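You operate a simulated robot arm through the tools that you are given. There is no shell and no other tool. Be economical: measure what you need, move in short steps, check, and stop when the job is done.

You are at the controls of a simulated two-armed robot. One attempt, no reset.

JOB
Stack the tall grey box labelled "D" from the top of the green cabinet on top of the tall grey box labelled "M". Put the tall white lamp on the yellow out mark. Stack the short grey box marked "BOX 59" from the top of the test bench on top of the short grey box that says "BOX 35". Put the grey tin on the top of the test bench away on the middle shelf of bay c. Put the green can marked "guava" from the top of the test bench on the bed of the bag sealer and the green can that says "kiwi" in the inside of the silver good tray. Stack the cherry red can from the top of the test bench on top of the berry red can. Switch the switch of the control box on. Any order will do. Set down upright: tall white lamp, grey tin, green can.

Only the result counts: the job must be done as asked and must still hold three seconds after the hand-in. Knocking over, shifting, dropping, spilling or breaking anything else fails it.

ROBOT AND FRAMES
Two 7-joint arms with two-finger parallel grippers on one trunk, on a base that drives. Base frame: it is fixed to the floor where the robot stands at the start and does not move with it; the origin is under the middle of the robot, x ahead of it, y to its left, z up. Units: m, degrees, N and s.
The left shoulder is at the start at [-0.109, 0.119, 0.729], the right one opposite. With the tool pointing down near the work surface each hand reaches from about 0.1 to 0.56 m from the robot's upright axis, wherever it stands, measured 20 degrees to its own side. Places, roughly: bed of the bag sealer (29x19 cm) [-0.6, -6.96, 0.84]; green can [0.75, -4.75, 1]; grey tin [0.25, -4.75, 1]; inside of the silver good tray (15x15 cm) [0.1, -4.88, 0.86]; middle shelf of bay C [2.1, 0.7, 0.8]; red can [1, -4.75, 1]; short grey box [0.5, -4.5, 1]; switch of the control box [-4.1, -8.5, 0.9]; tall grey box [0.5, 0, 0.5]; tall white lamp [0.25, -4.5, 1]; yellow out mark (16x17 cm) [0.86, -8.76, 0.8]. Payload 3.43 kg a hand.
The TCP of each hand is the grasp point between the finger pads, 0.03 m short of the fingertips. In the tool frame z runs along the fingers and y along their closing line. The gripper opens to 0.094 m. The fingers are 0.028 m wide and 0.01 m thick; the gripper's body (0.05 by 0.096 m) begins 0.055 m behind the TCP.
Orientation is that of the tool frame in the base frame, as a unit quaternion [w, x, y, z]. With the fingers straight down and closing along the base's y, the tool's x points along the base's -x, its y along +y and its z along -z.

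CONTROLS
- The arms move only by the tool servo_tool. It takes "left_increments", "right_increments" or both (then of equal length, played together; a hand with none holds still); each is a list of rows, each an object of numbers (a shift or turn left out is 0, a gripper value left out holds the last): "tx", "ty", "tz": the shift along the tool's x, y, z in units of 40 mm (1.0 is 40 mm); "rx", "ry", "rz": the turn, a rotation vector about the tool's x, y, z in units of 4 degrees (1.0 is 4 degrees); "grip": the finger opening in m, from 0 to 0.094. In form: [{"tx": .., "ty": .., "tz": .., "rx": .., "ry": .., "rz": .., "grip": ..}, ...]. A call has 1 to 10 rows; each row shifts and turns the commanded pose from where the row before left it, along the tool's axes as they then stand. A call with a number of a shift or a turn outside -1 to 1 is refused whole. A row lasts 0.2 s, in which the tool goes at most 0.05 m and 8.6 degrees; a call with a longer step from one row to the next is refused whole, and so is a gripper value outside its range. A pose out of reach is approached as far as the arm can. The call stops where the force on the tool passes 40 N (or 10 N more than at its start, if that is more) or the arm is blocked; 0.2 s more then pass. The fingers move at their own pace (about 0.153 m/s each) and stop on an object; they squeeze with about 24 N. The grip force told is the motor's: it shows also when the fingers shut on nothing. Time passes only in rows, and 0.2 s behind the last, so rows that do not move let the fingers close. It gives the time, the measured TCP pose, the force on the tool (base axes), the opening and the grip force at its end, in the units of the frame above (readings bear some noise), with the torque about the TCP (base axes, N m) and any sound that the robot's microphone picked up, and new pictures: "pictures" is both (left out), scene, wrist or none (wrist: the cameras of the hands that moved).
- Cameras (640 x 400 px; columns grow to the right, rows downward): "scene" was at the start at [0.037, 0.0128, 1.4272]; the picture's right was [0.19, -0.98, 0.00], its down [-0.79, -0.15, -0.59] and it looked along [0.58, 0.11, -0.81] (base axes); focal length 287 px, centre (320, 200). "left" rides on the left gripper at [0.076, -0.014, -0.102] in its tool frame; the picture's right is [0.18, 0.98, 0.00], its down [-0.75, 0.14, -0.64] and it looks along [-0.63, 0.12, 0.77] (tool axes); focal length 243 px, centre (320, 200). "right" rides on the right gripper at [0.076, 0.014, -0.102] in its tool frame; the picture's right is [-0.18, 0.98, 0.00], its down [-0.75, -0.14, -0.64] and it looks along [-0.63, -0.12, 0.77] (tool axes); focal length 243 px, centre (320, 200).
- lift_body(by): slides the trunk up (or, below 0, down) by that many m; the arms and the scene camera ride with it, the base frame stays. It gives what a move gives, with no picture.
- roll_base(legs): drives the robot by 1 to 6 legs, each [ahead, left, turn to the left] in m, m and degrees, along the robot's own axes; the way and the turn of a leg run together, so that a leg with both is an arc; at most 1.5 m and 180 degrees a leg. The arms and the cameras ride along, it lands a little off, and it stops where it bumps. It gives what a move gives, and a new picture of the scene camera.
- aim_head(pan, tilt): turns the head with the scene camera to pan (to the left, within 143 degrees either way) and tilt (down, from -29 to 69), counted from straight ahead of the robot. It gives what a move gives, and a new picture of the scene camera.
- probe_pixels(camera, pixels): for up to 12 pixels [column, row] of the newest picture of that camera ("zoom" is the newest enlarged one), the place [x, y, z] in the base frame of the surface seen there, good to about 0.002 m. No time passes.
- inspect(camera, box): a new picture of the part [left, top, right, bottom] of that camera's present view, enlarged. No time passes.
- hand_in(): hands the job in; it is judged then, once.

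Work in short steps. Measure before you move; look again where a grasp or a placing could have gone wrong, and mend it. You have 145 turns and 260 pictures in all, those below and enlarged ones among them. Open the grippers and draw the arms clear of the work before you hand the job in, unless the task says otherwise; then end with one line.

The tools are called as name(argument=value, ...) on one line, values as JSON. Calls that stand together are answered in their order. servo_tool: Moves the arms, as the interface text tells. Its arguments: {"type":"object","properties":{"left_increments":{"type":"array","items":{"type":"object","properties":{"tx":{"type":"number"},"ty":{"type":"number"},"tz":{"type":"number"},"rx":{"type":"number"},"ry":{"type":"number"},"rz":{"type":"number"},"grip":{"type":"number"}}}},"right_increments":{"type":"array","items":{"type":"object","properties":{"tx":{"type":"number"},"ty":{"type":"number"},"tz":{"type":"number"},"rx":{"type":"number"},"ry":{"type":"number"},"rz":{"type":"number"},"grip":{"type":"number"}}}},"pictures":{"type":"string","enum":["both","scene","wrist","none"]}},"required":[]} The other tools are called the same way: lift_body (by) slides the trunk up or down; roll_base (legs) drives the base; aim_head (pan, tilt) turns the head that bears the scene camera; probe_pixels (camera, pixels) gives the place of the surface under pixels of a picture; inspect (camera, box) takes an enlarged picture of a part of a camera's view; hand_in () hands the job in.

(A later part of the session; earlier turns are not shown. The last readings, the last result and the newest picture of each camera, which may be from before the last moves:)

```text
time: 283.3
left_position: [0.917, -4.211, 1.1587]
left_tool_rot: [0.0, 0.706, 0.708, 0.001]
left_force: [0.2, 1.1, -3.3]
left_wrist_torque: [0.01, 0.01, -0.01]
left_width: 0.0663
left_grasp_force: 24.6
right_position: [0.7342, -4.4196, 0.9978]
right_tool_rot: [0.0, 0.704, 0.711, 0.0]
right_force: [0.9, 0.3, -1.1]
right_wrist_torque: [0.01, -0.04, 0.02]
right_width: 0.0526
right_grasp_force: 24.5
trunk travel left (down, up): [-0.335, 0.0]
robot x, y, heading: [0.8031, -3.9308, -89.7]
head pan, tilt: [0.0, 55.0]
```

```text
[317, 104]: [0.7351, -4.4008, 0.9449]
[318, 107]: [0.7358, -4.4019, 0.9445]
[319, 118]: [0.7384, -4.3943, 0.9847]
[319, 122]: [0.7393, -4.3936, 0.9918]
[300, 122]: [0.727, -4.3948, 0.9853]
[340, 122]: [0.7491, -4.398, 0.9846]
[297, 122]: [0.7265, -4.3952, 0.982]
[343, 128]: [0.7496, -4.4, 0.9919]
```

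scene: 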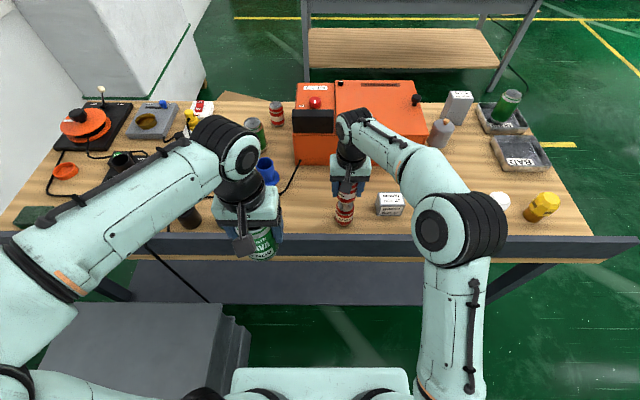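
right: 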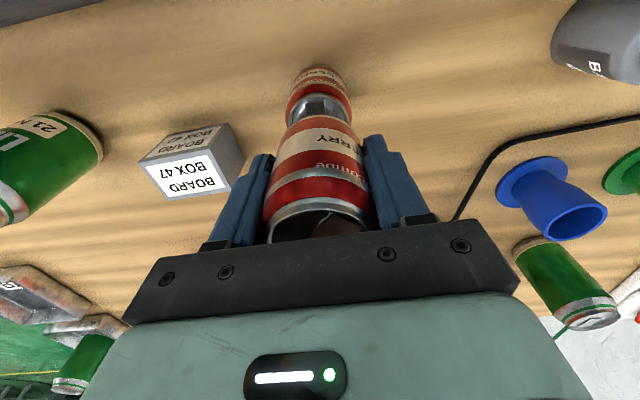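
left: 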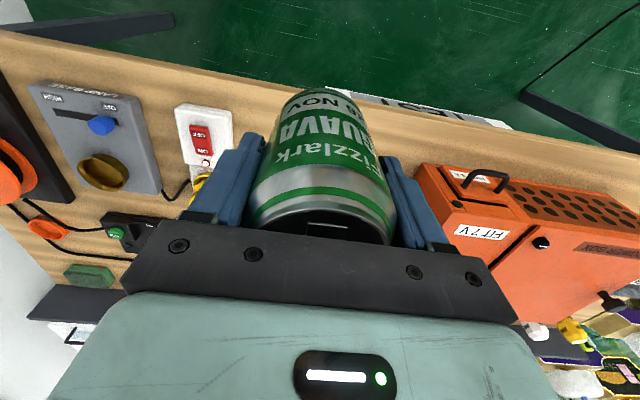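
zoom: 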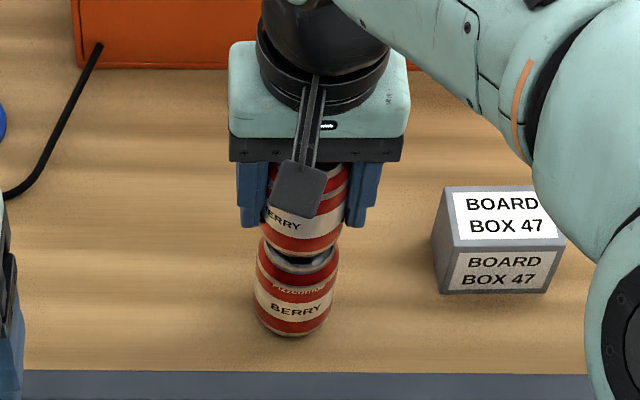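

Centres agree within about 3 mm. I lower to contact.

servo_tool(right_increments=[{"tx": 0.05}, {"tz": 0.05}, {"tz": 0.04}, {"tz": 0.04}, {"tz": 0.04}, {}], pictures="none")

```text
time: 284.7
left_position: [0.9175, -4.21, 1.1593]
left_tool_rot: [0.0, 0.706, 0.708, 0.0]
left_force: [-0.3, 0.0, -3.3]
left_wrist_torque: [0.03, 0.01, -0.01]
left_width: 0.0661
left_grasp_force: 23.7
right_position: [0.7355, -4.4173, 0.9926]
right_tool_rot: [0.001, 0.704, 0.71, -0.002]
right_force: [-3.2, -3.3, 18.5]
right_wrist_torque: [-0.16, 0.19, -0.02]
right_width: 0.0527
right_grasp_force: 24.3
trunk travel left (down, up): [-0.335, 0.0]
robot x, y, heading: [0.8007, -3.9317, -89.5]
head pan, tilt: [0.0, 55.0]
```

Contact (18 N). I relieve a little, release slowly, and rise.

servo_tool(right_increments=[{"tz": -0.05}, {"grip": 0.07}, {"grip": 0.085}, {}, {"tz": -0.5}, {"tz": -1}, {"tz": -1}, {"tz": -1}, {"tz": -0.8}])

```text
time: 286.7
left_position: [0.9183, -4.2115, 1.1586]
left_tool_rot: [0.0, 0.706, 0.708, 0.002]
left_force: [0.4, 0.3, -3.7]
left_wrist_torque: [0.01, 0.06, -0.04]
left_width: 0.0663
left_grasp_force: 24.2
right_position: [0.7362, -4.4147, 1.165]
right_tool_rot: [-0.001, 0.704, 0.71, 0.0]
right_force: [-0.4, 0.0, -0.4]
right_wrist_torque: [-0.03, 0.0, 0.01]
right_width: 0.0851
right_grasp_force: 0.0
trunk travel left (down, up): [-0.335, 0.0]
robot x, y, heading: [0.802, -3.9317, -89.5]
head pan, tilt: [0.0, 55.0]
```

scene: 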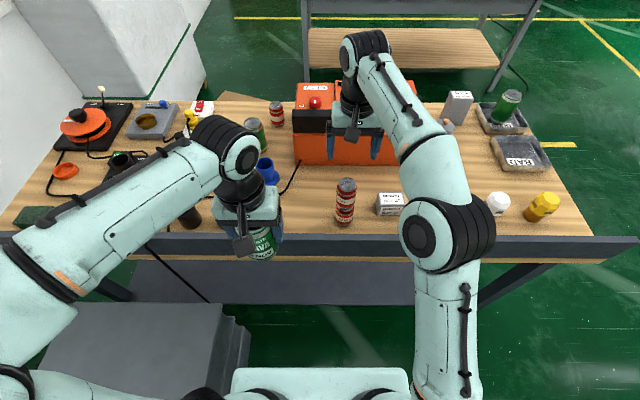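
right: 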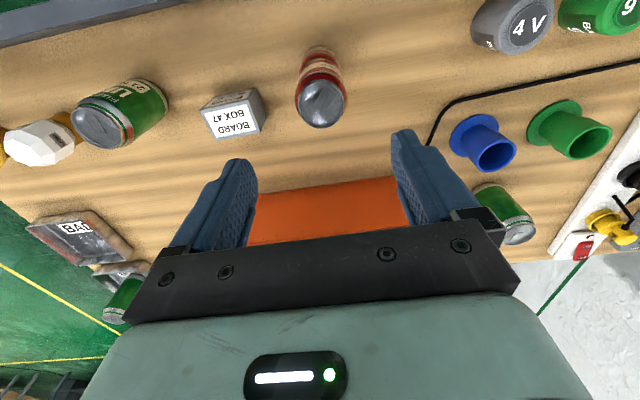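

CHERRY stands on BERRY. I shift right along the bench for the lamp.

roll_base(legs=[[0, -0.33, 0]])

inspect(camera="scene", box=[340, 150, 480, 250])

inspect(camera="right", box=[0, 0, 640, 400])

```text
time: 290.2
left_position: [0.5918, -4.2134, 1.1591]
left_tool_rot: [-0.001, 0.706, 0.708, 0.001]
left_force: [0.5, 0.0, -4.0]
left_wrist_torque: [0.0, 0.02, 0.0]
left_width: 0.0663
left_grasp_force: 23.4
right_position: [0.4078, -4.419, 1.1648]
right_tool_rot: [0.0, 0.703, 0.711, 0.0]
right_force: [-0.7, 0.6, -0.2]
right_wrist_torque: [-0.02, 0.0, -0.01]
right_width: 0.0845
right_grasp_force: 0.0
trunk travel left (down, up): [-0.335, 0.0]
robot x, y, heading: [0.4745, -3.9385, -89.3]
head pan, tilt: [0.0, 55.0]
```

scene: 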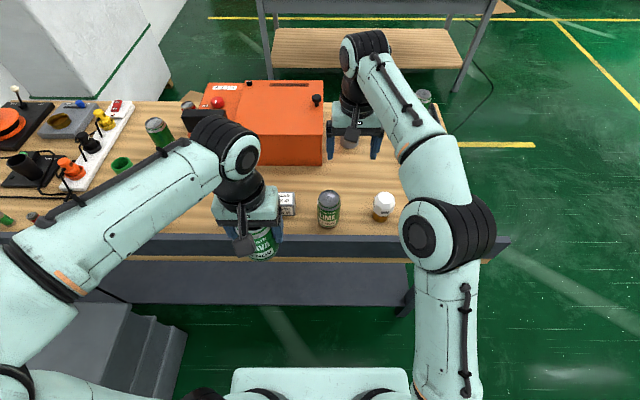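

```text
4.00 times, centred on (410, 200) of scene
```

zoom: 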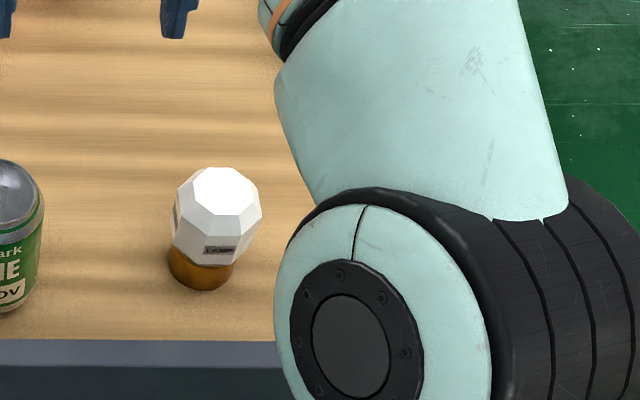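

```text
1.00 times, centred on (320, 200) of right (not enlarged: the box is as wide or as high as the picture)
```

zoom: 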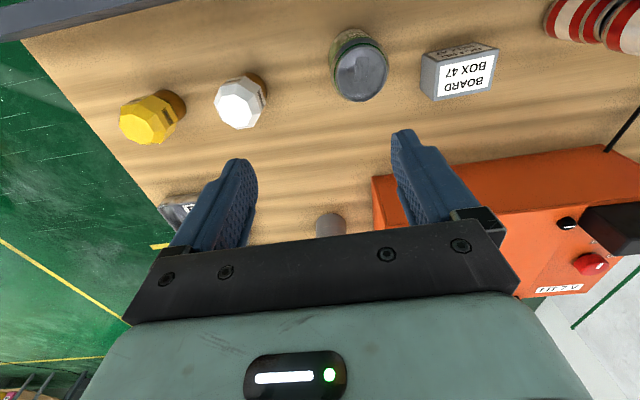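

I probe the lamp's head in this newest wrist picture.

probe_pixels(camera="zoom", pixels=[[237, 104], [222, 104], [250, 105], [237, 88], [238, 122], [217, 104], [261, 100], [258, 84], [153, 118], [262, 90]])

```text
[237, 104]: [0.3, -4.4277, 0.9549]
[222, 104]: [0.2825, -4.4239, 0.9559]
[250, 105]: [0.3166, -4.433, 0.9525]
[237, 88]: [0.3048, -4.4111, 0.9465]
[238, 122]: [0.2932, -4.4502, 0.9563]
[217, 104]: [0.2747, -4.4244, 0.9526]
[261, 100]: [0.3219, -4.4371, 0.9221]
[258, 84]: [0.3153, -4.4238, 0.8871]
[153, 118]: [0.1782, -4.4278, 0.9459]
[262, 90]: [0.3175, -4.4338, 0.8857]
```

I cross-check with the head camera.

probe_pixels(camera="scene", pixels=[[386, 197], [375, 206], [394, 204], [384, 212], [373, 217], [380, 221], [387, 219], [380, 193], [392, 193], [386, 202]])

```text
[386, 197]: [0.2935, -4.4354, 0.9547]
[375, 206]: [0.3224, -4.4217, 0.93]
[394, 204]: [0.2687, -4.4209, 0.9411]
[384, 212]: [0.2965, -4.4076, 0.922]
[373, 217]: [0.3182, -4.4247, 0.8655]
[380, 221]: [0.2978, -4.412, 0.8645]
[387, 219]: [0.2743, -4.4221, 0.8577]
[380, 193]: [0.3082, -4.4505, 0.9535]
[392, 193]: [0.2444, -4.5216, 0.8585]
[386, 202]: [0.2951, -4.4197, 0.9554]
```

Lamp centre ≈ (0.2955,-4.436), top 0.956. I move above it, part way down.

servo_tool(right_increments=[{"tx": -0.13, "ty": -0.937}, {"tx": -0.13, "ty": -0.937}, {"tx": -0.13, "ty": -0.937}, {"tz": 1}, {"tz": 1}, {"tz": 1}, {}], pictures="wrist")

```text
time: 291.8
left_position: [0.5924, -4.214, 1.1581]
left_tool_rot: [-0.001, 0.706, 0.708, 0.001]
left_force: [-0.6, 0.3, -3.7]
left_wrist_torque: [0.03, -0.02, 0.0]
left_width: 0.0663
left_grasp_force: 24.0
right_position: [0.2962, -4.437, 1.0451]
right_tool_rot: [-0.001, 0.704, 0.71, 0.0]
right_force: [0.8, 0.2, 0.3]
right_wrist_torque: [0.03, 0.01, -0.01]
right_width: 0.0849
right_grasp_force: 0.1
trunk travel left (down, up): [-0.335, 0.0]
robot x, y, heading: [0.4762, -3.9373, -89.3]
head pan, tilt: [0.0, 55.0]
```

right: 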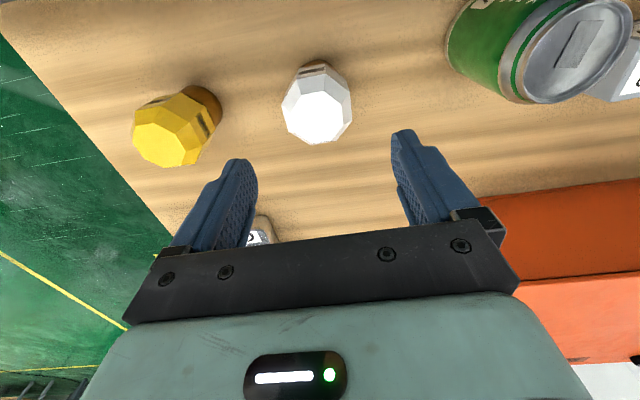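

Centred. I descend to z 0.918, grasp the lamp's head and lift.

servo_tool(right_increments=[{"tz": 1}, {"tz": 1}, {"tz": 0.7}, {"tz": 0.48}, {"grip": 0}, {}, {}, {"tz": -0.5}, {"tz": -1}, {"tz": -1}], pictures="wrist")

```text
time: 294.0
left_position: [0.5925, -4.2152, 1.159]
left_tool_rot: [-0.001, 0.706, 0.708, 0.001]
left_force: [0.4, -0.5, -3.5]
left_wrist_torque: [0.01, -0.01, 0.0]
left_width: 0.0662
left_grasp_force: 24.2
right_position: [0.2944, -4.4345, 1.0176]
right_tool_rot: [-0.001, 0.704, 0.71, 0.0]
right_force: [0.0, -0.1, -1.1]
right_wrist_torque: [-0.01, 0.01, -0.02]
right_width: 0.0621
right_grasp_force: 23.7
trunk travel left (down, up): [-0.335, 0.0]
robot x, y, heading: [0.4732, -3.9365, -89.4]
head pan, tilt: [0.0, 55.0]
```

right: 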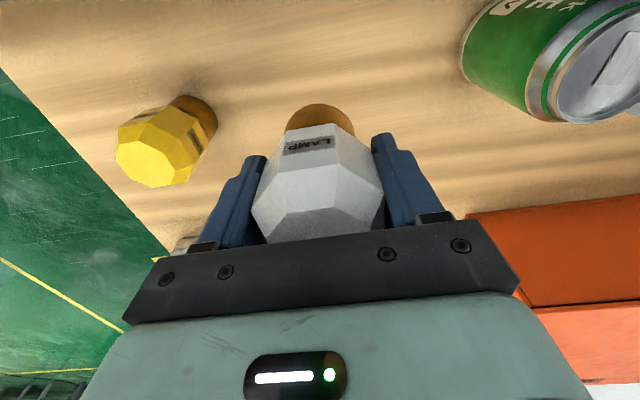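

The lamp is held upright. I lift and retract it, then drive around the west end toward the next table.

servo_tool(right_increments=[{"tz": -1}, {"tz": -1}, {"tz": -1}, {"tx": 1}, {"tx": 1}, {"tx": 1}, {"tx": 1}], pictures="none")

roll_base(legs=[[-0.15, 0, -0.6], [0, -0.92, 0], [1.5, 0, 0]])

aim_head(pan=0, tilt=30)

```text
time: 295.6
left_position: [0.59, -4.2134, 1.1588]
left_tool_rot: [0.001, 0.706, 0.708, 0.0]
left_force: [-0.1, 0.5, -3.9]
left_wrist_torque: [0.01, -0.01, -0.02]
left_width: 0.0662
left_grasp_force: 23.5
right_position: [0.2947, -4.2736, 1.1386]
right_tool_rot: [0.001, 0.703, 0.711, 0.0]
right_force: [1.0, 0.7, -1.9]
right_wrist_torque: [-0.04, -0.01, -0.02]
right_width: 0.0622
right_grasp_force: 24.0
trunk travel left (down, up): [-0.335, 0.0]
robot x, y, heading: [0.4732, -3.9362, -89.5]
head pan, tilt: [0.0, 55.0]
```

```text
time: 311.9
left_position: [-0.3461, -5.56, 1.1581]
left_tool_rot: [-0.001, 0.717, 0.697, 0.001]
left_force: [-0.4, 0.0, -3.0]
left_wrist_torque: [0.01, 0.0, -0.01]
left_width: 0.0664
left_grasp_force: 23.6
right_position: [-0.6443, -5.6113, 1.1394]
right_tool_rot: [0.0, 0.714, 0.7, 0.0]
right_force: [-0.3, 0.0, -1.6]
right_wrist_torque: [0.01, -0.04, 0.01]
right_width: 0.062
right_grasp_force: 23.6
trunk travel left (down, up): [-0.335, 0.0]
robot x, y, heading: [-0.4566, -5.2757, -91.0]
head pan, tilt: [0.0, 55.0]
```

scene: 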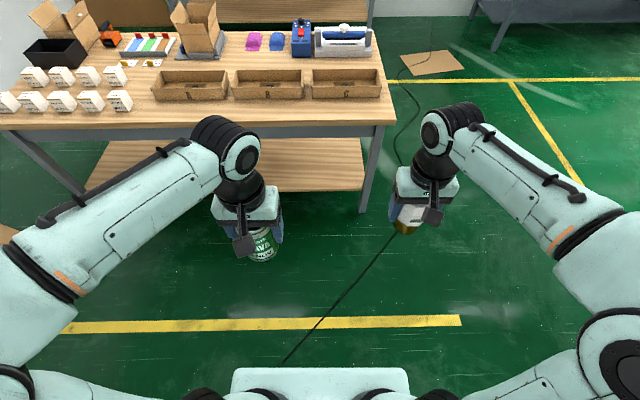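

```text
time: 312.8
left_position: [-0.3456, -5.559, 1.1592]
left_tool_rot: [0.0, 0.717, 0.697, 0.0]
left_force: [0.4, 0.8, -3.1]
left_wrist_torque: [0.01, 0.01, -0.05]
left_width: 0.0662
left_grasp_force: 23.4
right_position: [-0.6437, -5.6118, 1.138]
right_tool_rot: [0.0, 0.714, 0.701, 0.0]
right_force: [-0.2, 0.5, -2.4]
right_wrist_torque: [-0.02, 0.0, -0.01]
right_width: 0.0618
right_grasp_force: 24.3
trunk travel left (down, up): [-0.335, 0.0]
robot x, y, heading: [-0.4534, -5.2784, -91.2]
head pan, tilt: [0.0, 30.0]
```

scene: 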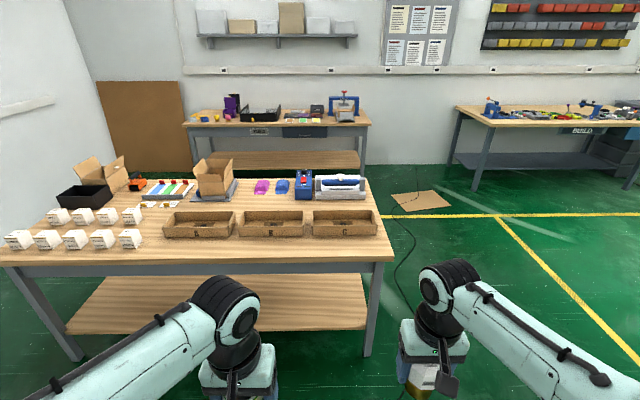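

The sealer is at (340,187). I zoom to identify its bed.

inspect(camera="scene", box=[285, 155, 395, 225])

probe_pixels(camera="scene", pixels=[[340, 181], [340, 195], [318, 187], [363, 187], [390, 260], [372, 183], [303, 178], [190, 123], [368, 122], [345, 238], [415, 195], [270, 195]])

```text
5.71 times, centred on (340, 190) of scene
```

zoom: 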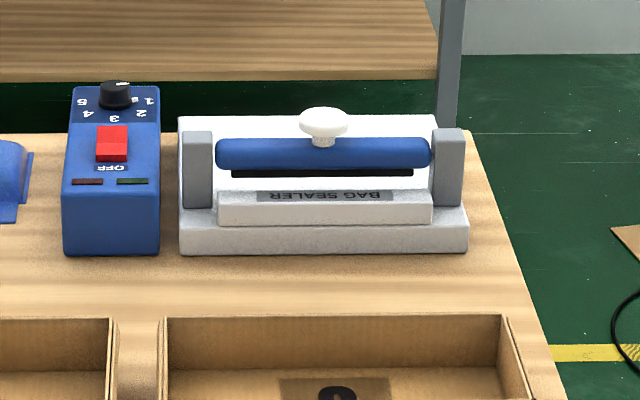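

```text
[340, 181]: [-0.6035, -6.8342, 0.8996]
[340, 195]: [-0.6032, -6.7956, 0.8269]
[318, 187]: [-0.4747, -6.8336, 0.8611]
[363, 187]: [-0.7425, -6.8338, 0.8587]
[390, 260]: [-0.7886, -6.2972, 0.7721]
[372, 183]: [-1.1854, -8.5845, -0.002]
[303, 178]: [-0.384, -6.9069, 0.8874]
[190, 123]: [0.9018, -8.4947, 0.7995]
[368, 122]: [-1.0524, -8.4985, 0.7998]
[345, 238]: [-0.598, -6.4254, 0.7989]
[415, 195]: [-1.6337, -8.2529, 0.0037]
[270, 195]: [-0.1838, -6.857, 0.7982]
```

The bed lies on the far (south) side of the jaw, so I drive around the table's west end into the southern aisle and face north.

roll_base(legs=[[0, -0.75, 1.2], [1.5, 0, 0], [0.67, 0, 0], [0, 0.77, 0], [0, 0, 180]])

aim_head(pan=10, tilt=50)

```text
time: 344.3
left_position: [-0.6063, -7.1705, 1.1579]
left_tool_rot: [0.0, -0.691, 0.723, -0.001]
left_force: [-0.3, 0.0, -3.2]
left_wrist_torque: [-0.01, -0.01, 0.02]
left_width: 0.0661
left_grasp_force: 23.9
right_position: [-0.3071, -7.1234, 1.1389]
right_tool_rot: [0.0, -0.694, 0.72, 0.001]
right_force: [-0.2, 0.8, -1.7]
right_wrist_torque: [0.0, -0.02, 0.0]
right_width: 0.0622
right_grasp_force: 24.0
trunk travel left (down, up): [-0.335, 0.0]
robot x, y, heading: [-0.5031, -7.4561, 87.9]
head pan, tilt: [0.0, 30.0]
```

scene: 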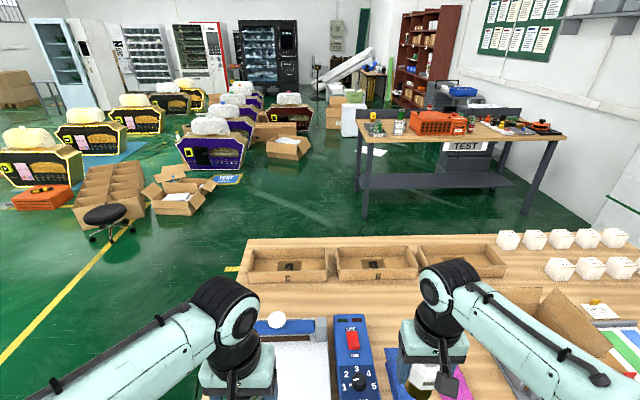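

```text
time: 345.1
left_position: [-0.6065, -7.1703, 1.1584]
left_tool_rot: [-0.001, -0.692, 0.722, -0.001]
left_force: [0.3, -0.3, -3.2]
left_wrist_torque: [0.01, -0.03, 0.0]
left_width: 0.0661
left_grasp_force: 24.0
right_position: [-0.3067, -7.1241, 1.1388]
right_tool_rot: [-0.001, -0.694, 0.72, -0.001]
right_force: [-0.7, -0.8, -1.2]
right_wrist_torque: [0.02, -0.01, -0.01]
right_width: 0.0619
right_grasp_force: 24.3
trunk travel left (down, up): [-0.335, 0.0]
robot x, y, heading: [-0.502, -7.4512, 87.7]
head pan, tilt: [10.0, 50.0]
```

scene: 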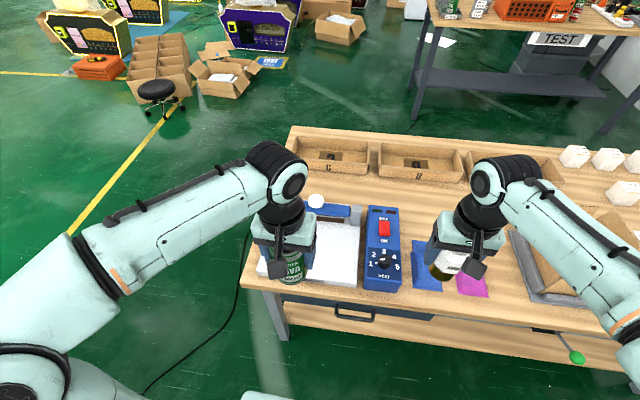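

The white bed is visible at (335,255). I probe its extents.

probe_pixels(camera="scene", pixels=[[335, 250], [355, 230], [354, 280], [320, 280], [262, 268], [260, 258], [328, 225], [340, 215], [316, 200], [340, 265], [290, 278], [310, 290]])

```text
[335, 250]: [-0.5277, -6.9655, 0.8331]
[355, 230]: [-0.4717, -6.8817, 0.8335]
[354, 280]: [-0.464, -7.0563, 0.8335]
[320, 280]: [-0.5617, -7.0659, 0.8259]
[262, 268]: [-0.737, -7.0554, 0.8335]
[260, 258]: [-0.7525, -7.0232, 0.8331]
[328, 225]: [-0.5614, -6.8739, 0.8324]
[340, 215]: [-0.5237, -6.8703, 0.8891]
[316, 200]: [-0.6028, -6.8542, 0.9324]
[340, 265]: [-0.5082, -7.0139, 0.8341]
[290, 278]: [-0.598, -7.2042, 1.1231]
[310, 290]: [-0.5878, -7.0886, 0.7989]
```

Bed at z 0.8335, centre (-0.607,-6.968). I bring GUAVA over it and descend.

servo_tool(left_increments=[{"tx": -0.96, "ty": 0.04}, {"tx": -0.96, "ty": 0.04}, {"tx": -0.96, "ty": 0.04}, {"tx": -0.96, "ty": 0.04}, {"tx": -0.96, "ty": 0.04}, {"tz": 1}, {"tz": 1}, {"tz": 1}, {"tz": 1}, {"tz": 1}])

```text
time: 347.3
left_position: [-0.604, -6.9759, 0.9585]
left_tool_rot: [0.0, -0.691, 0.723, 0.0]
left_force: [-0.1, -0.7, -3.5]
left_wrist_torque: [-0.03, -0.04, 0.01]
left_width: 0.0662
left_grasp_force: 24.0
right_position: [-0.308, -7.1233, 1.1379]
right_tool_rot: [-0.001, -0.694, 0.72, 0.0]
right_force: [1.0, 0.4, -1.4]
right_wrist_torque: [-0.03, -0.01, -0.02]
right_width: 0.0619
right_grasp_force: 24.5
trunk travel left (down, up): [-0.335, 0.0]
robot x, y, heading: [-0.5034, -7.4501, 88.2]
head pan, tilt: [10.0, 50.0]
```

scene: 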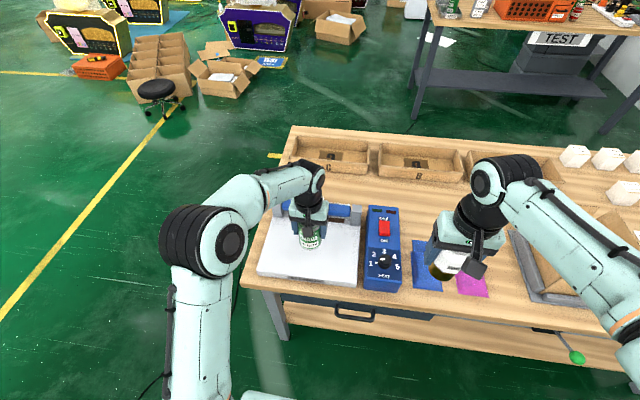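
left: 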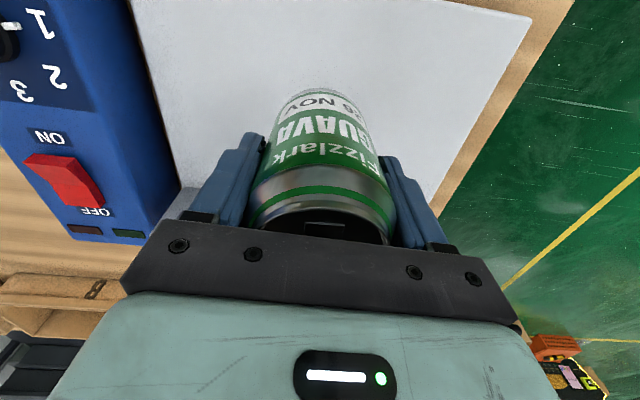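

Over the bed; I lower the last 4 cm to contact.

servo_tool(left_increments=[{"tz": 0.6}, {"tz": 0.4}, {"tz": 0.05}, {"tz": 0.04}, {"tz": 0.04}, {"tz": 0.03}, {}], pictures="none")

```text
time: 348.9
left_position: [-0.6062, -6.977, 0.9118]
left_tool_rot: [-0.001, -0.69, 0.723, -0.001]
left_force: [-0.2, 0.5, -4.2]
left_wrist_torque: [0.02, 0.0, 0.0]
left_width: 0.0662
left_grasp_force: 23.9
right_position: [-0.3077, -7.123, 1.1384]
right_tool_rot: [-0.001, -0.694, 0.72, -0.001]
right_force: [0.2, -1.0, -1.5]
right_wrist_torque: [0.02, -0.01, 0.03]
right_width: 0.062
right_grasp_force: 23.6
trunk travel left (down, up): [-0.335, 0.0]
robot x, y, heading: [-0.501, -7.4498, 87.7]
head pan, tilt: [10.0, 50.0]
```

servo_tool(left_increments=[{"tz": 0.03}, {"tz": 0.03}, {"tz": 0.03}, {}], pictures="none")

```text
time: 349.9
left_position: [-0.6061, -6.9774, 0.9103]
left_tool_rot: [0.001, -0.691, 0.723, 0.001]
left_force: [-3.5, 0.0, 18.2]
left_wrist_torque: [-0.23, 0.09, -0.07]
left_width: 0.0663
left_grasp_force: 24.6
right_position: [-0.307, -7.1252, 1.1394]
right_tool_rot: [0.0, -0.694, 0.72, 0.0]
right_force: [-0.4, -0.1, -1.3]
right_wrist_torque: [0.01, 0.01, 0.01]
right_width: 0.0618
right_grasp_force: 24.0
trunk travel left (down, up): [-0.335, 0.0]
robot x, y, heading: [-0.5028, -7.453, 87.9]
head pan, tilt: [10.0, 50.0]
```

Contact (18 N). I relieve, release and rise.

servo_tool(left_increments=[{"tz": -0.05}, {"grip": 0.094}, {}, {"tz": -0.5}, {"tz": -1}, {"tz": -1}, {"tz": -1}, {"tz": -1}, {"tz": -1}, {"tx": 1}])

servo_tool(left_increments=[{"tx": 1}, {"tx": 1}, {"tx": 1}, {"tx": 1}], pictures="none")

```text
time: 352.1
left_position: [-0.611, -7.0187, 1.1287]
left_tool_rot: [0.001, -0.691, 0.723, 0.0]
left_force: [-0.5, 0.7, 0.2]
left_wrist_torque: [0.05, 0.0, -0.02]
left_width: 0.0943
left_grasp_force: 0.0
right_position: [-0.3072, -7.1261, 1.1388]
right_tool_rot: [0.0, -0.694, 0.72, 0.0]
right_force: [-0.2, 0.3, -2.2]
right_wrist_torque: [0.03, -0.03, -0.02]
right_width: 0.0616
right_grasp_force: 24.0
trunk travel left (down, up): [-0.335, 0.0]
robot x, y, heading: [-0.5007, -7.4557, 88.2]
head pan, tilt: [10.0, 50.0]
```

scene: 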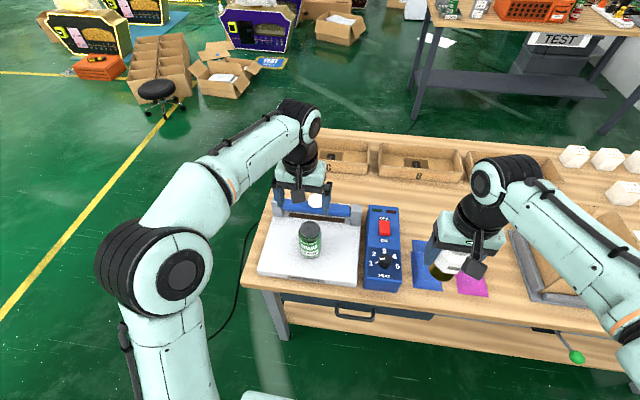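
left: 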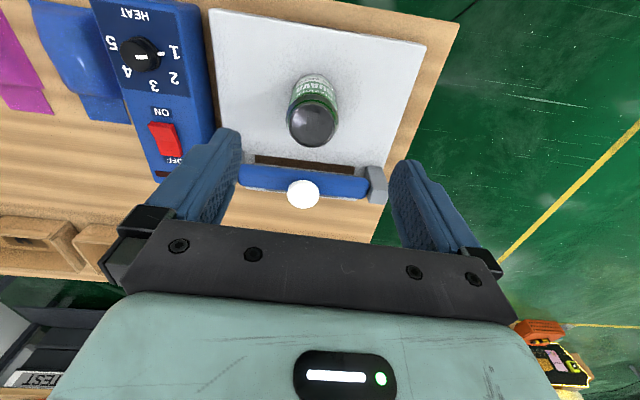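

```text
time: 353.1
left_position: [-0.6145, -7.1787, 1.1289]
left_tool_rot: [0.0, -0.691, 0.723, 0.0]
left_force: [0.6, -0.5, 0.1]
left_wrist_torque: [0.0, 0.03, -0.01]
left_width: 0.0941
left_grasp_force: 0.1
right_position: [-0.3074, -7.1244, 1.1383]
right_tool_rot: [0.0, -0.693, 0.72, 0.0]
right_force: [0.3, 0.4, -1.6]
right_wrist_torque: [0.0, 0.0, -0.01]
right_width: 0.0618
right_grasp_force: 23.5
trunk travel left (down, up): [-0.335, 0.0]
robot x, y, heading: [-0.4992, -7.4522, 87.9]
head pan, tilt: [10.0, 50.0]
```

GUAVA stands on the bed. I back off, turn to the second bench and look for the yellow OUT mark.

roll_base(legs=[[-0.28, 0, 0], [0, 0, -178], [0, 1.4, 0]])

aim_head(pan=-5, tilt=45)

```text
time: 374.8
left_position: [1.0128, -8.1184, 1.1292]
left_tool_rot: [0.001, 0.737, 0.676, 0.001]
left_force: [-0.1, -0.6, -0.6]
left_wrist_torque: [0.0, 0.0, 0.02]
left_width: 0.0939
left_grasp_force: 0.0
right_position: [0.7038, -8.1584, 1.1384]
right_tool_rot: [0.0, 0.734, 0.679, 0.001]
right_force: [-0.7, 0.2, -2.0]
right_wrist_torque: [0.02, -0.01, 0.01]
right_width: 0.0618
right_grasp_force: 24.1
trunk travel left (down, up): [-0.335, 0.0]
robot x, y, heading: [0.9124, -7.8381, -94.7]
head pan, tilt: [10.0, 50.0]
```

scene: 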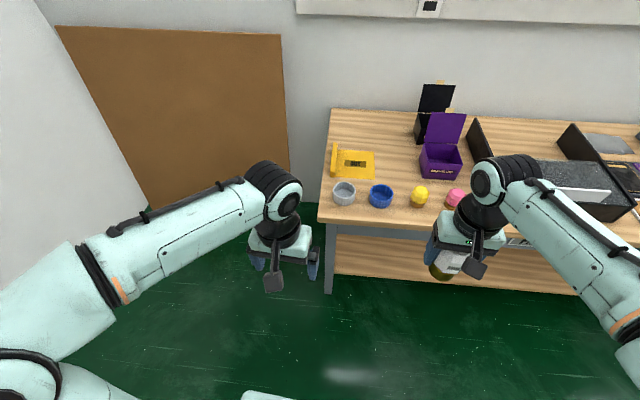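

```text
time: 375.5
left_position: [1.0131, -8.1172, 1.1293]
left_tool_rot: [0.0, 0.737, 0.676, 0.0]
left_force: [0.9, -0.1, -0.6]
left_wrist_torque: [0.01, 0.01, -0.03]
left_width: 0.0941
left_grasp_force: 0.1
right_position: [0.7041, -8.1582, 1.1385]
right_tool_rot: [-0.001, 0.734, 0.679, 0.0]
right_force: [-0.6, 0.3, -1.6]
right_wrist_torque: [0.0, -0.01, 0.04]
right_width: 0.0615
right_grasp_force: 23.9
trunk travel left (down, up): [-0.335, 0.0]
robot x, y, heading: [0.9157, -7.8366, -94.5]
head pan, tilt: [-5.0, 45.0]
```

scene: 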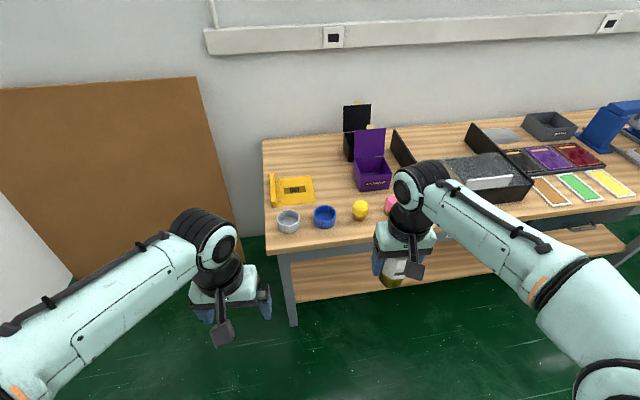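

inspect(camera="scene", box=[250, 150, 390, 250])

probe_pixels(camera="scene", pixels=[[273, 180], [312, 178], [315, 200], [273, 205], [295, 190], [271, 190], [288, 220], [325, 216], [360, 210], [372, 185], [265, 240], [355, 182]])

```text
4.00 times, centred on (320, 200) of scene
```

zoom: 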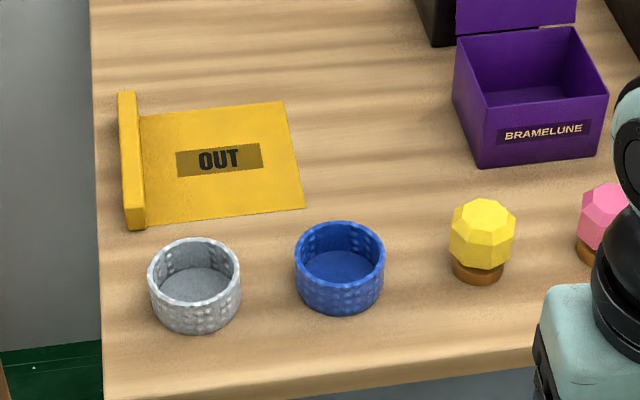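

```text
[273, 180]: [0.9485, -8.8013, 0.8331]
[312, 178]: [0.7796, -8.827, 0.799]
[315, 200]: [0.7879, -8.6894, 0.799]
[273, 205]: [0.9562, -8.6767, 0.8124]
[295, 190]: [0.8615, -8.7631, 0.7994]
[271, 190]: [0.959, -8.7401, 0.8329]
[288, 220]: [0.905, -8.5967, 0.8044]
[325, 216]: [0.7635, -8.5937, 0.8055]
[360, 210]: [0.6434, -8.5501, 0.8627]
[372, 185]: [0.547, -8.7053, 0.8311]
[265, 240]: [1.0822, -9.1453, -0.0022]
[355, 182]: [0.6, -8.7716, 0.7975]
```

OUT mark centre (0.86,-8.76), z 0.80; baskets stand in front of it. I turn left 44° and approach so the right arm reaches it.

roll_base(legs=[[0, 0, 44.5], [0.29, -0.115, 0]])

```text
time: 379.6
left_position: [1.2675, -8.2663, 1.1299]
left_tool_rot: [0.0, 0.436, 0.9, 0.001]
left_force: [0.0, 0.3, 0.2]
left_wrist_torque: [-0.01, -0.01, -0.01]
left_width: 0.094
left_grasp_force: 0.1
right_position: [1.07, -8.5059, 1.139]
right_tool_rot: [-0.001, 0.431, 0.902, 0.0]
right_force: [-0.9, 0.4, -0.9]
right_wrist_torque: [0.03, 0.0, -0.03]
right_width: 0.0617
right_grasp_force: 23.7
trunk travel left (down, up): [-0.335, 0.0]
robot x, y, heading: [1.0034, -8.1337, -51.1]
head pan, tilt: [-5.0, 45.0]
```

scene: 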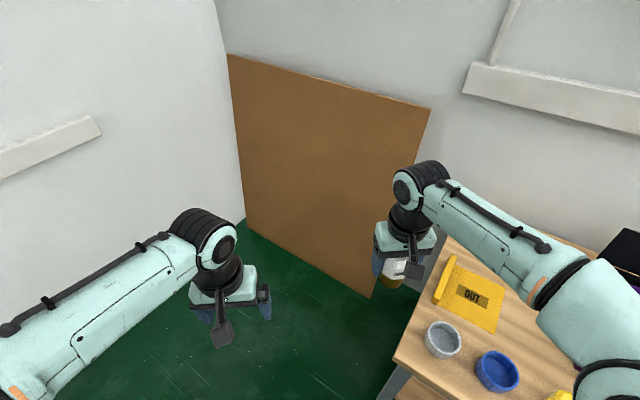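

I move the lamp above the mark.

servo_tool(right_increments=[{"tx": -0.182, "ty": -0.896}, {"tx": -0.182, "ty": -0.896}, {"tx": -0.182, "ty": -0.896}, {"tx": -0.182, "ty": -0.896}, {"tx": -0.182, "ty": -0.896}, {"tx": -0.182, "ty": -0.896}, {"tx": -0.182, "ty": -0.896}, {"tx": -0.182, "ty": -0.896}, {"tx": -0.182, "ty": -0.896}, {"tz": 1}])

```text
time: 381.8
left_position: [1.2671, -8.2654, 1.129]
left_tool_rot: [-0.001, 0.436, 0.9, 0.0]
left_force: [0.4, -0.7, 0.0]
left_wrist_torque: [0.02, -0.02, 0.02]
left_width: 0.0941
left_grasp_force: 0.1
right_position: [0.8599, -8.7612, 1.1007]
right_tool_rot: [0.0, 0.432, 0.902, 0.0]
right_force: [-0.1, 0.1, -1.3]
right_wrist_torque: [-0.04, -0.03, -0.01]
right_width: 0.0616
right_grasp_force: 24.1
trunk travel left (down, up): [-0.335, 0.0]
robot x, y, heading: [1.0012, -8.1303, -51.1]
head pan, tilt: [-5.0, 45.0]
```

scene: 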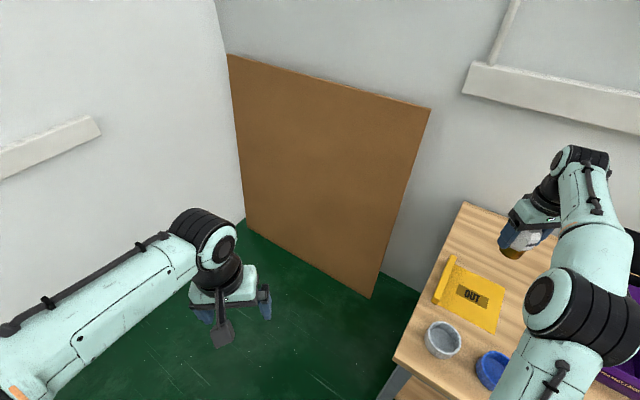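
right: 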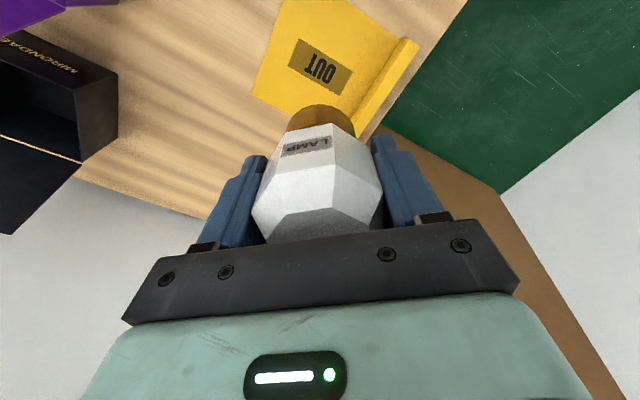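

Position is right. I lower in two stages, checking the arm against the baskets.

servo_tool(right_increments=[{"tz": 1}, {"tz": 1}, {"tz": 1}, {"tz": 1}, {"tz": 1}])

```text
time: 383.0
left_position: [1.2672, -8.2661, 1.1297]
left_tool_rot: [-0.001, 0.435, 0.9, 0.0]
left_force: [0.0, -0.7, -1.2]
left_wrist_torque: [0.0, -0.01, -0.01]
left_width: 0.0941
left_grasp_force: 0.1
right_position: [0.8628, -8.76, 0.8963]
right_tool_rot: [0.0, 0.431, 0.902, -0.001]
right_force: [-0.3, 0.2, -2.0]
right_wrist_torque: [0.02, 0.02, -0.03]
right_width: 0.062
right_grasp_force: 24.0
trunk travel left (down, up): [-0.335, 0.0]
robot x, y, heading: [1.0046, -8.1275, -51.3]
head pan, tilt: [-5.0, 45.0]
```

scene: 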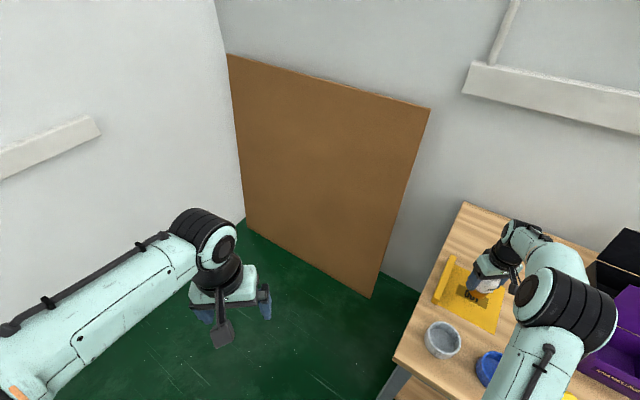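
right: 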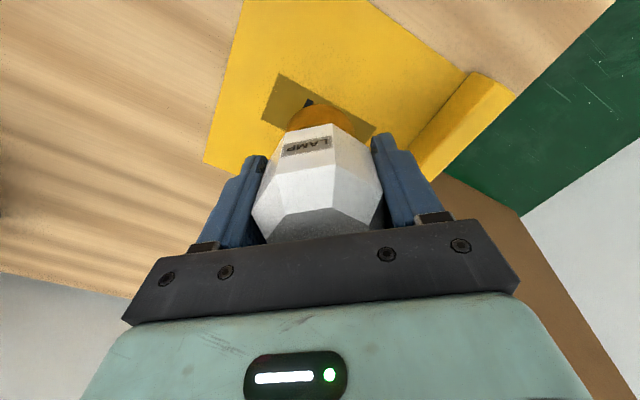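

All clear. I lower the last 37 mm to contact.

servo_tool(right_increments=[{"tz": 0.5}, {"tz": 0.3}, {"tz": 0.06}, {"tz": 0.04}, {"tz": 0.03}, {}], pictures="none")

```text
time: 384.4
left_position: [1.2672, -8.2654, 1.129]
left_tool_rot: [-0.001, 0.435, 0.901, 0.001]
left_force: [0.0, 0.3, 0.4]
left_wrist_torque: [-0.01, -0.03, 0.03]
left_width: 0.0938
left_grasp_force: 0.1
right_position: [0.8608, -8.7599, 0.8608]
right_tool_rot: [0.0, 0.432, 0.902, 0.0]
right_force: [0.0, 0.6, -2.0]
right_wrist_torque: [0.01, -0.01, 0.01]
right_width: 0.0618
right_grasp_force: 23.9
trunk travel left (down, up): [-0.335, 0.0]
robot x, y, heading: [1.0007, -8.1341, -51.6]
head pan, tilt: [-5.0, 45.0]
```

servo_tool(right_increments=[{"tz": 0.04}, {"tz": 0.03}, {"tz": 0.03}, {"tz": 0.03}, {}], pictures="none")

```text
time: 385.6
left_position: [1.2665, -8.2666, 1.1297]
left_tool_rot: [0.0, 0.435, 0.9, 0.0]
left_force: [0.0, 0.1, 0.2]
left_wrist_torque: [0.0, 0.0, -0.01]
left_width: 0.0937
left_grasp_force: 0.1
right_position: [0.8603, -8.761, 0.8569]
right_tool_rot: [0.0, 0.431, 0.902, -0.001]
right_force: [0.0, 0.3, 3.3]
right_wrist_torque: [0.02, -0.06, 0.02]
right_width: 0.0619
right_grasp_force: 24.3
trunk travel left (down, up): [-0.335, 0.0]
robot x, y, heading: [1.0012, -8.1315, -51.0]
head pan, tilt: [-5.0, 45.0]
```

Touching (force rose to +3 N). I release, rise and retract.

servo_tool(right_increments=[{"tz": 0.02}, {"grip": 0.094}, {}, {"tz": -0.5}, {"tz": -1}, {"tz": -1}, {"tz": -1}, {"tz": -1}, {"tz": -1}, {"tz": -1}])

servo_tool(right_increments=[{"tx": 0.2, "ty": 0.9}, {"tx": 0.2, "ty": 0.9}, {"tx": 0.2, "ty": 0.9}, {"tx": 0.2, "ty": 0.9}, {"tx": 0.2, "ty": 0.9}, {"tx": 0.2, "ty": 0.9}, {"tx": 0.2, "ty": 0.9}, {"tx": 0.2, "ty": 0.9}], pictures="scene")

```text
time: 387.8
left_position: [1.2667, -8.2665, 1.1297]
left_tool_rot: [0.0, 0.436, 0.9, 0.0]
left_force: [-0.2, 0.2, -0.5]
left_wrist_torque: [0.02, 0.0, -0.01]
left_width: 0.0941
left_grasp_force: 0.1
right_position: [0.8609, -8.7615, 1.1148]
right_tool_rot: [0.0, 0.432, 0.902, 0.0]
right_force: [0.1, -0.3, 0.0]
right_wrist_torque: [-0.02, 0.01, 0.0]
right_width: 0.0937
right_grasp_force: 0.2
trunk travel left (down, up): [-0.335, 0.0]
robot x, y, heading: [1.0029, -8.1304, -51.0]
head pan, tilt: [-5.0, 45.0]
```

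scene: 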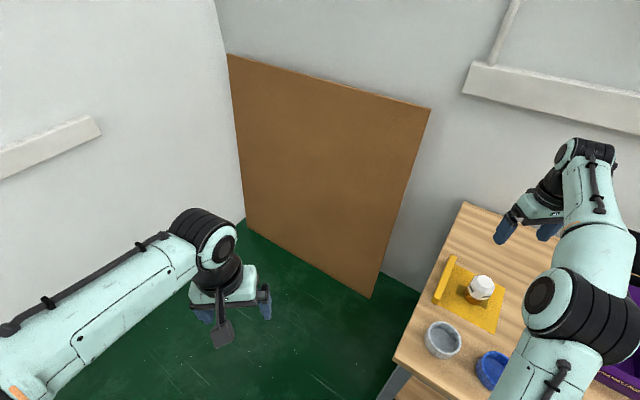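
right: 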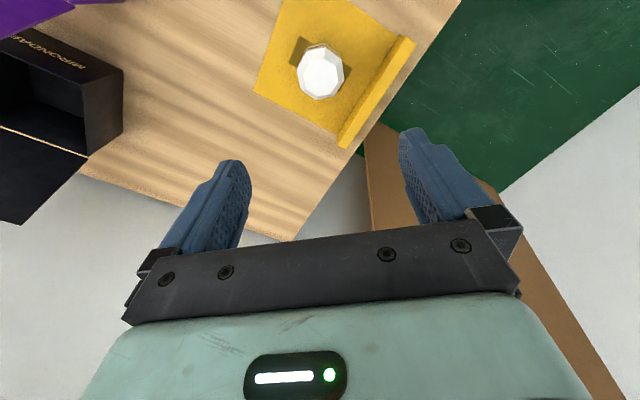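

```text
time: 389.6
left_position: [1.2676, -8.2662, 1.1285]
left_tool_rot: [0.0, 0.435, 0.9, 0.0]
left_force: [-0.7, 0.7, 0.6]
left_wrist_torque: [0.01, 0.02, 0.02]
left_width: 0.0939
left_grasp_force: 0.0
right_position: [1.0458, -8.53, 1.1154]
right_tool_rot: [0.0, 0.433, 0.901, -0.001]
right_force: [0.0, 0.0, 0.6]
right_wrist_torque: [0.01, 0.03, -0.01]
right_width: 0.0939
right_grasp_force: 0.2
trunk travel left (down, up): [-0.335, 0.0]
robot x, y, heading: [1.0043, -8.1321, -51.4]
head pan, tilt: [-5.0, 45.0]
```

scene: 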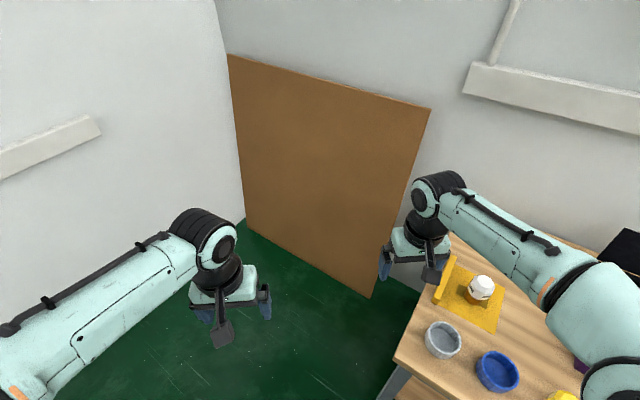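

The lamp stands on the mark. I go to mid-aisle, face west and drive toward the control box, checking on the way.

roll_base(legs=[[-0.482, 0.326, 0], [0, 0, -129], [1.5, 0, 0], [0.9, 0, 0]])

aim_head(pan=15, tilt=25)

```text
time: 409.8
left_position: [-1.7348, -7.7959, 1.1281]
left_tool_rot: [0.001, 1.0, 0.015, 0.001]
left_force: [0.3, 0.4, -0.6]
left_wrist_torque: [0.01, 0.0, 0.01]
left_width: 0.0941
left_grasp_force: 0.0
right_position: [-1.8132, -7.4601, 1.1168]
right_tool_rot: [0.0, 1.0, 0.02, -0.001]
right_force: [0.6, 0.8, 0.3]
right_wrist_torque: [0.0, 0.01, 0.02]
right_width: 0.0942
right_grasp_force: 0.0
trunk travel left (down, up): [-0.335, 0.0]
robot x, y, heading: [-1.4698, -7.6638, -177.8]
head pan, tilt: [-5.0, 45.0]
```

scene: 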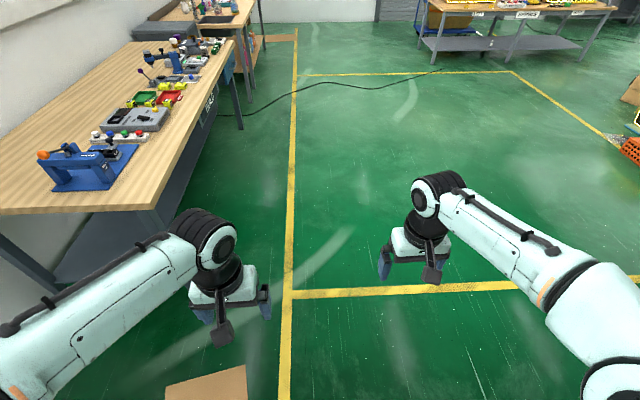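

```text
time: 410.6
left_position: [-1.7343, -7.7968, 1.129]
left_tool_rot: [-0.001, 1.0, 0.014, 0.0]
left_force: [0.3, 1.6, -0.2]
left_wrist_torque: [-0.03, 0.01, 0.0]
left_width: 0.094
left_grasp_force: 0.1
right_position: [-1.8138, -7.4614, 1.116]
right_tool_rot: [0.0, 1.0, 0.02, 0.0]
right_force: [0.6, 0.4, -0.9]
right_wrist_torque: [-0.01, -0.01, -0.01]
right_width: 0.094
right_grasp_force: 0.1
trunk travel left (down, up): [-0.335, 0.0]
robot x, y, heading: [-1.4673, -7.6674, -177.7]
head pan, tilt: [15.0, 25.0]
```

scene: 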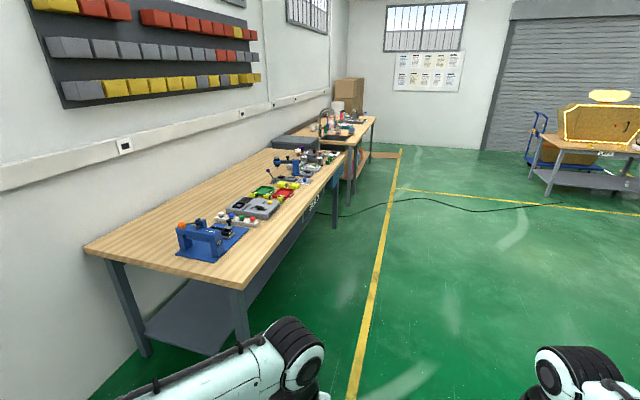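

Path clear. I continue west and turn to face the bench near the control box.

roll_base(legs=[[1.3, 0, -2.3], [1.2, 0, 0], [0, 0, 90]])

aim_head(pan=0, tilt=45)

```text
time: 426.8
left_position: [-3.8389, -7.9705, 1.1288]
left_tool_rot: [0.0, 0.695, 0.719, 0.0]
left_force: [-0.5, -0.8, 0.1]
left_wrist_torque: [-0.03, 0.01, 0.0]
left_width: 0.0943
left_grasp_force: 0.1
right_position: [-4.1746, -8.0487, 1.1159]
right_tool_rot: [0.0, 0.692, 0.722, 0.0]
right_force: [0.0, -0.5, 0.2]
right_wrist_torque: [0.03, -0.03, -0.02]
right_width: 0.0938
right_grasp_force: 0.3
trunk travel left (down, up): [-0.335, 0.0]
robot x, y, heading: [-3.9688, -7.7018, -88.0]
head pan, tilt: [15.0, 25.0]
```

scene: 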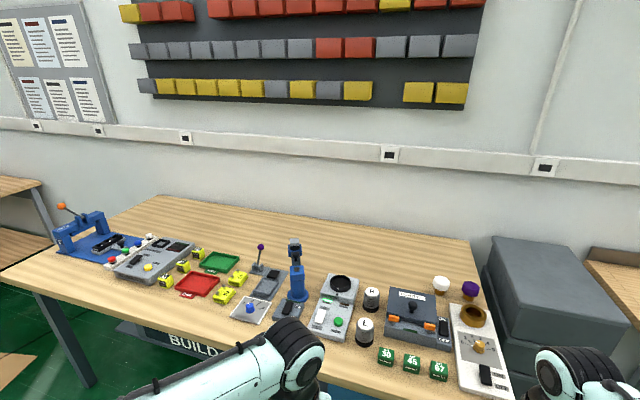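

```text
time: 427.6
left_position: [-3.8385, -7.9703, 1.1297]
left_tool_rot: [0.001, 0.695, 0.719, 0.0]
left_force: [-0.6, 0.3, -0.1]
left_wrist_torque: [-0.04, 0.05, 0.03]
left_width: 0.0939
left_grasp_force: 0.1
right_position: [-4.1743, -8.0488, 1.116]
right_tool_rot: [0.0, 0.693, 0.721, 0.0]
right_force: [0.5, -0.2, 0.3]
right_wrist_torque: [0.05, -0.01, 0.0]
right_width: 0.094
right_grasp_force: 0.1
trunk travel left (down, up): [-0.335, 0.0]
robot x, y, heading: [-3.9666, -7.7042, -87.9]
head pan, tilt: [0.0, 45.0]
```

scene: 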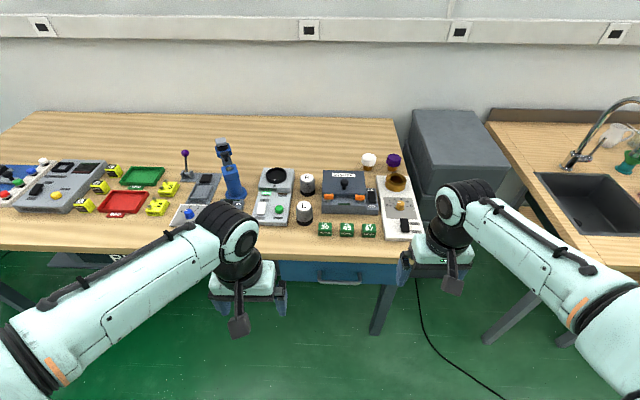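

inspect(camera="scene", box=[240, 145, 425, 250])

probe_pixels(camera="scene", pixels=[[343, 185], [345, 182], [330, 196], [358, 196], [345, 205], [372, 196], [280, 208], [400, 206], [404, 225], [263, 209], [330, 172], [340, 258]])

```text
3.46 times, centred on (332, 198) of scene
```

zoom: 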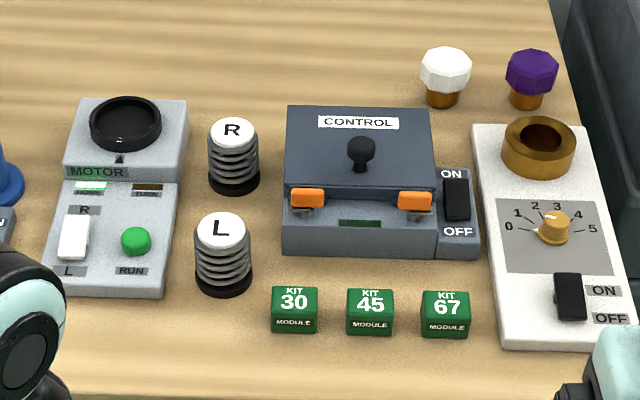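

```text
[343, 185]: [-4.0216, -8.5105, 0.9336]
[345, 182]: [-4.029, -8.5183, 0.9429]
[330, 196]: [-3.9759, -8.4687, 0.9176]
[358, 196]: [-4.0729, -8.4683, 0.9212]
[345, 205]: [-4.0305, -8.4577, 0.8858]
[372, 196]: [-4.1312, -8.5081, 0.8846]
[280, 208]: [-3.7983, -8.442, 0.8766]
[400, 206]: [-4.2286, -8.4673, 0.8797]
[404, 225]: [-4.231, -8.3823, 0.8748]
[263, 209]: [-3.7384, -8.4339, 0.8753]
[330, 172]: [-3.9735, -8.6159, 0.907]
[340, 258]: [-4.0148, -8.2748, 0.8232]
```

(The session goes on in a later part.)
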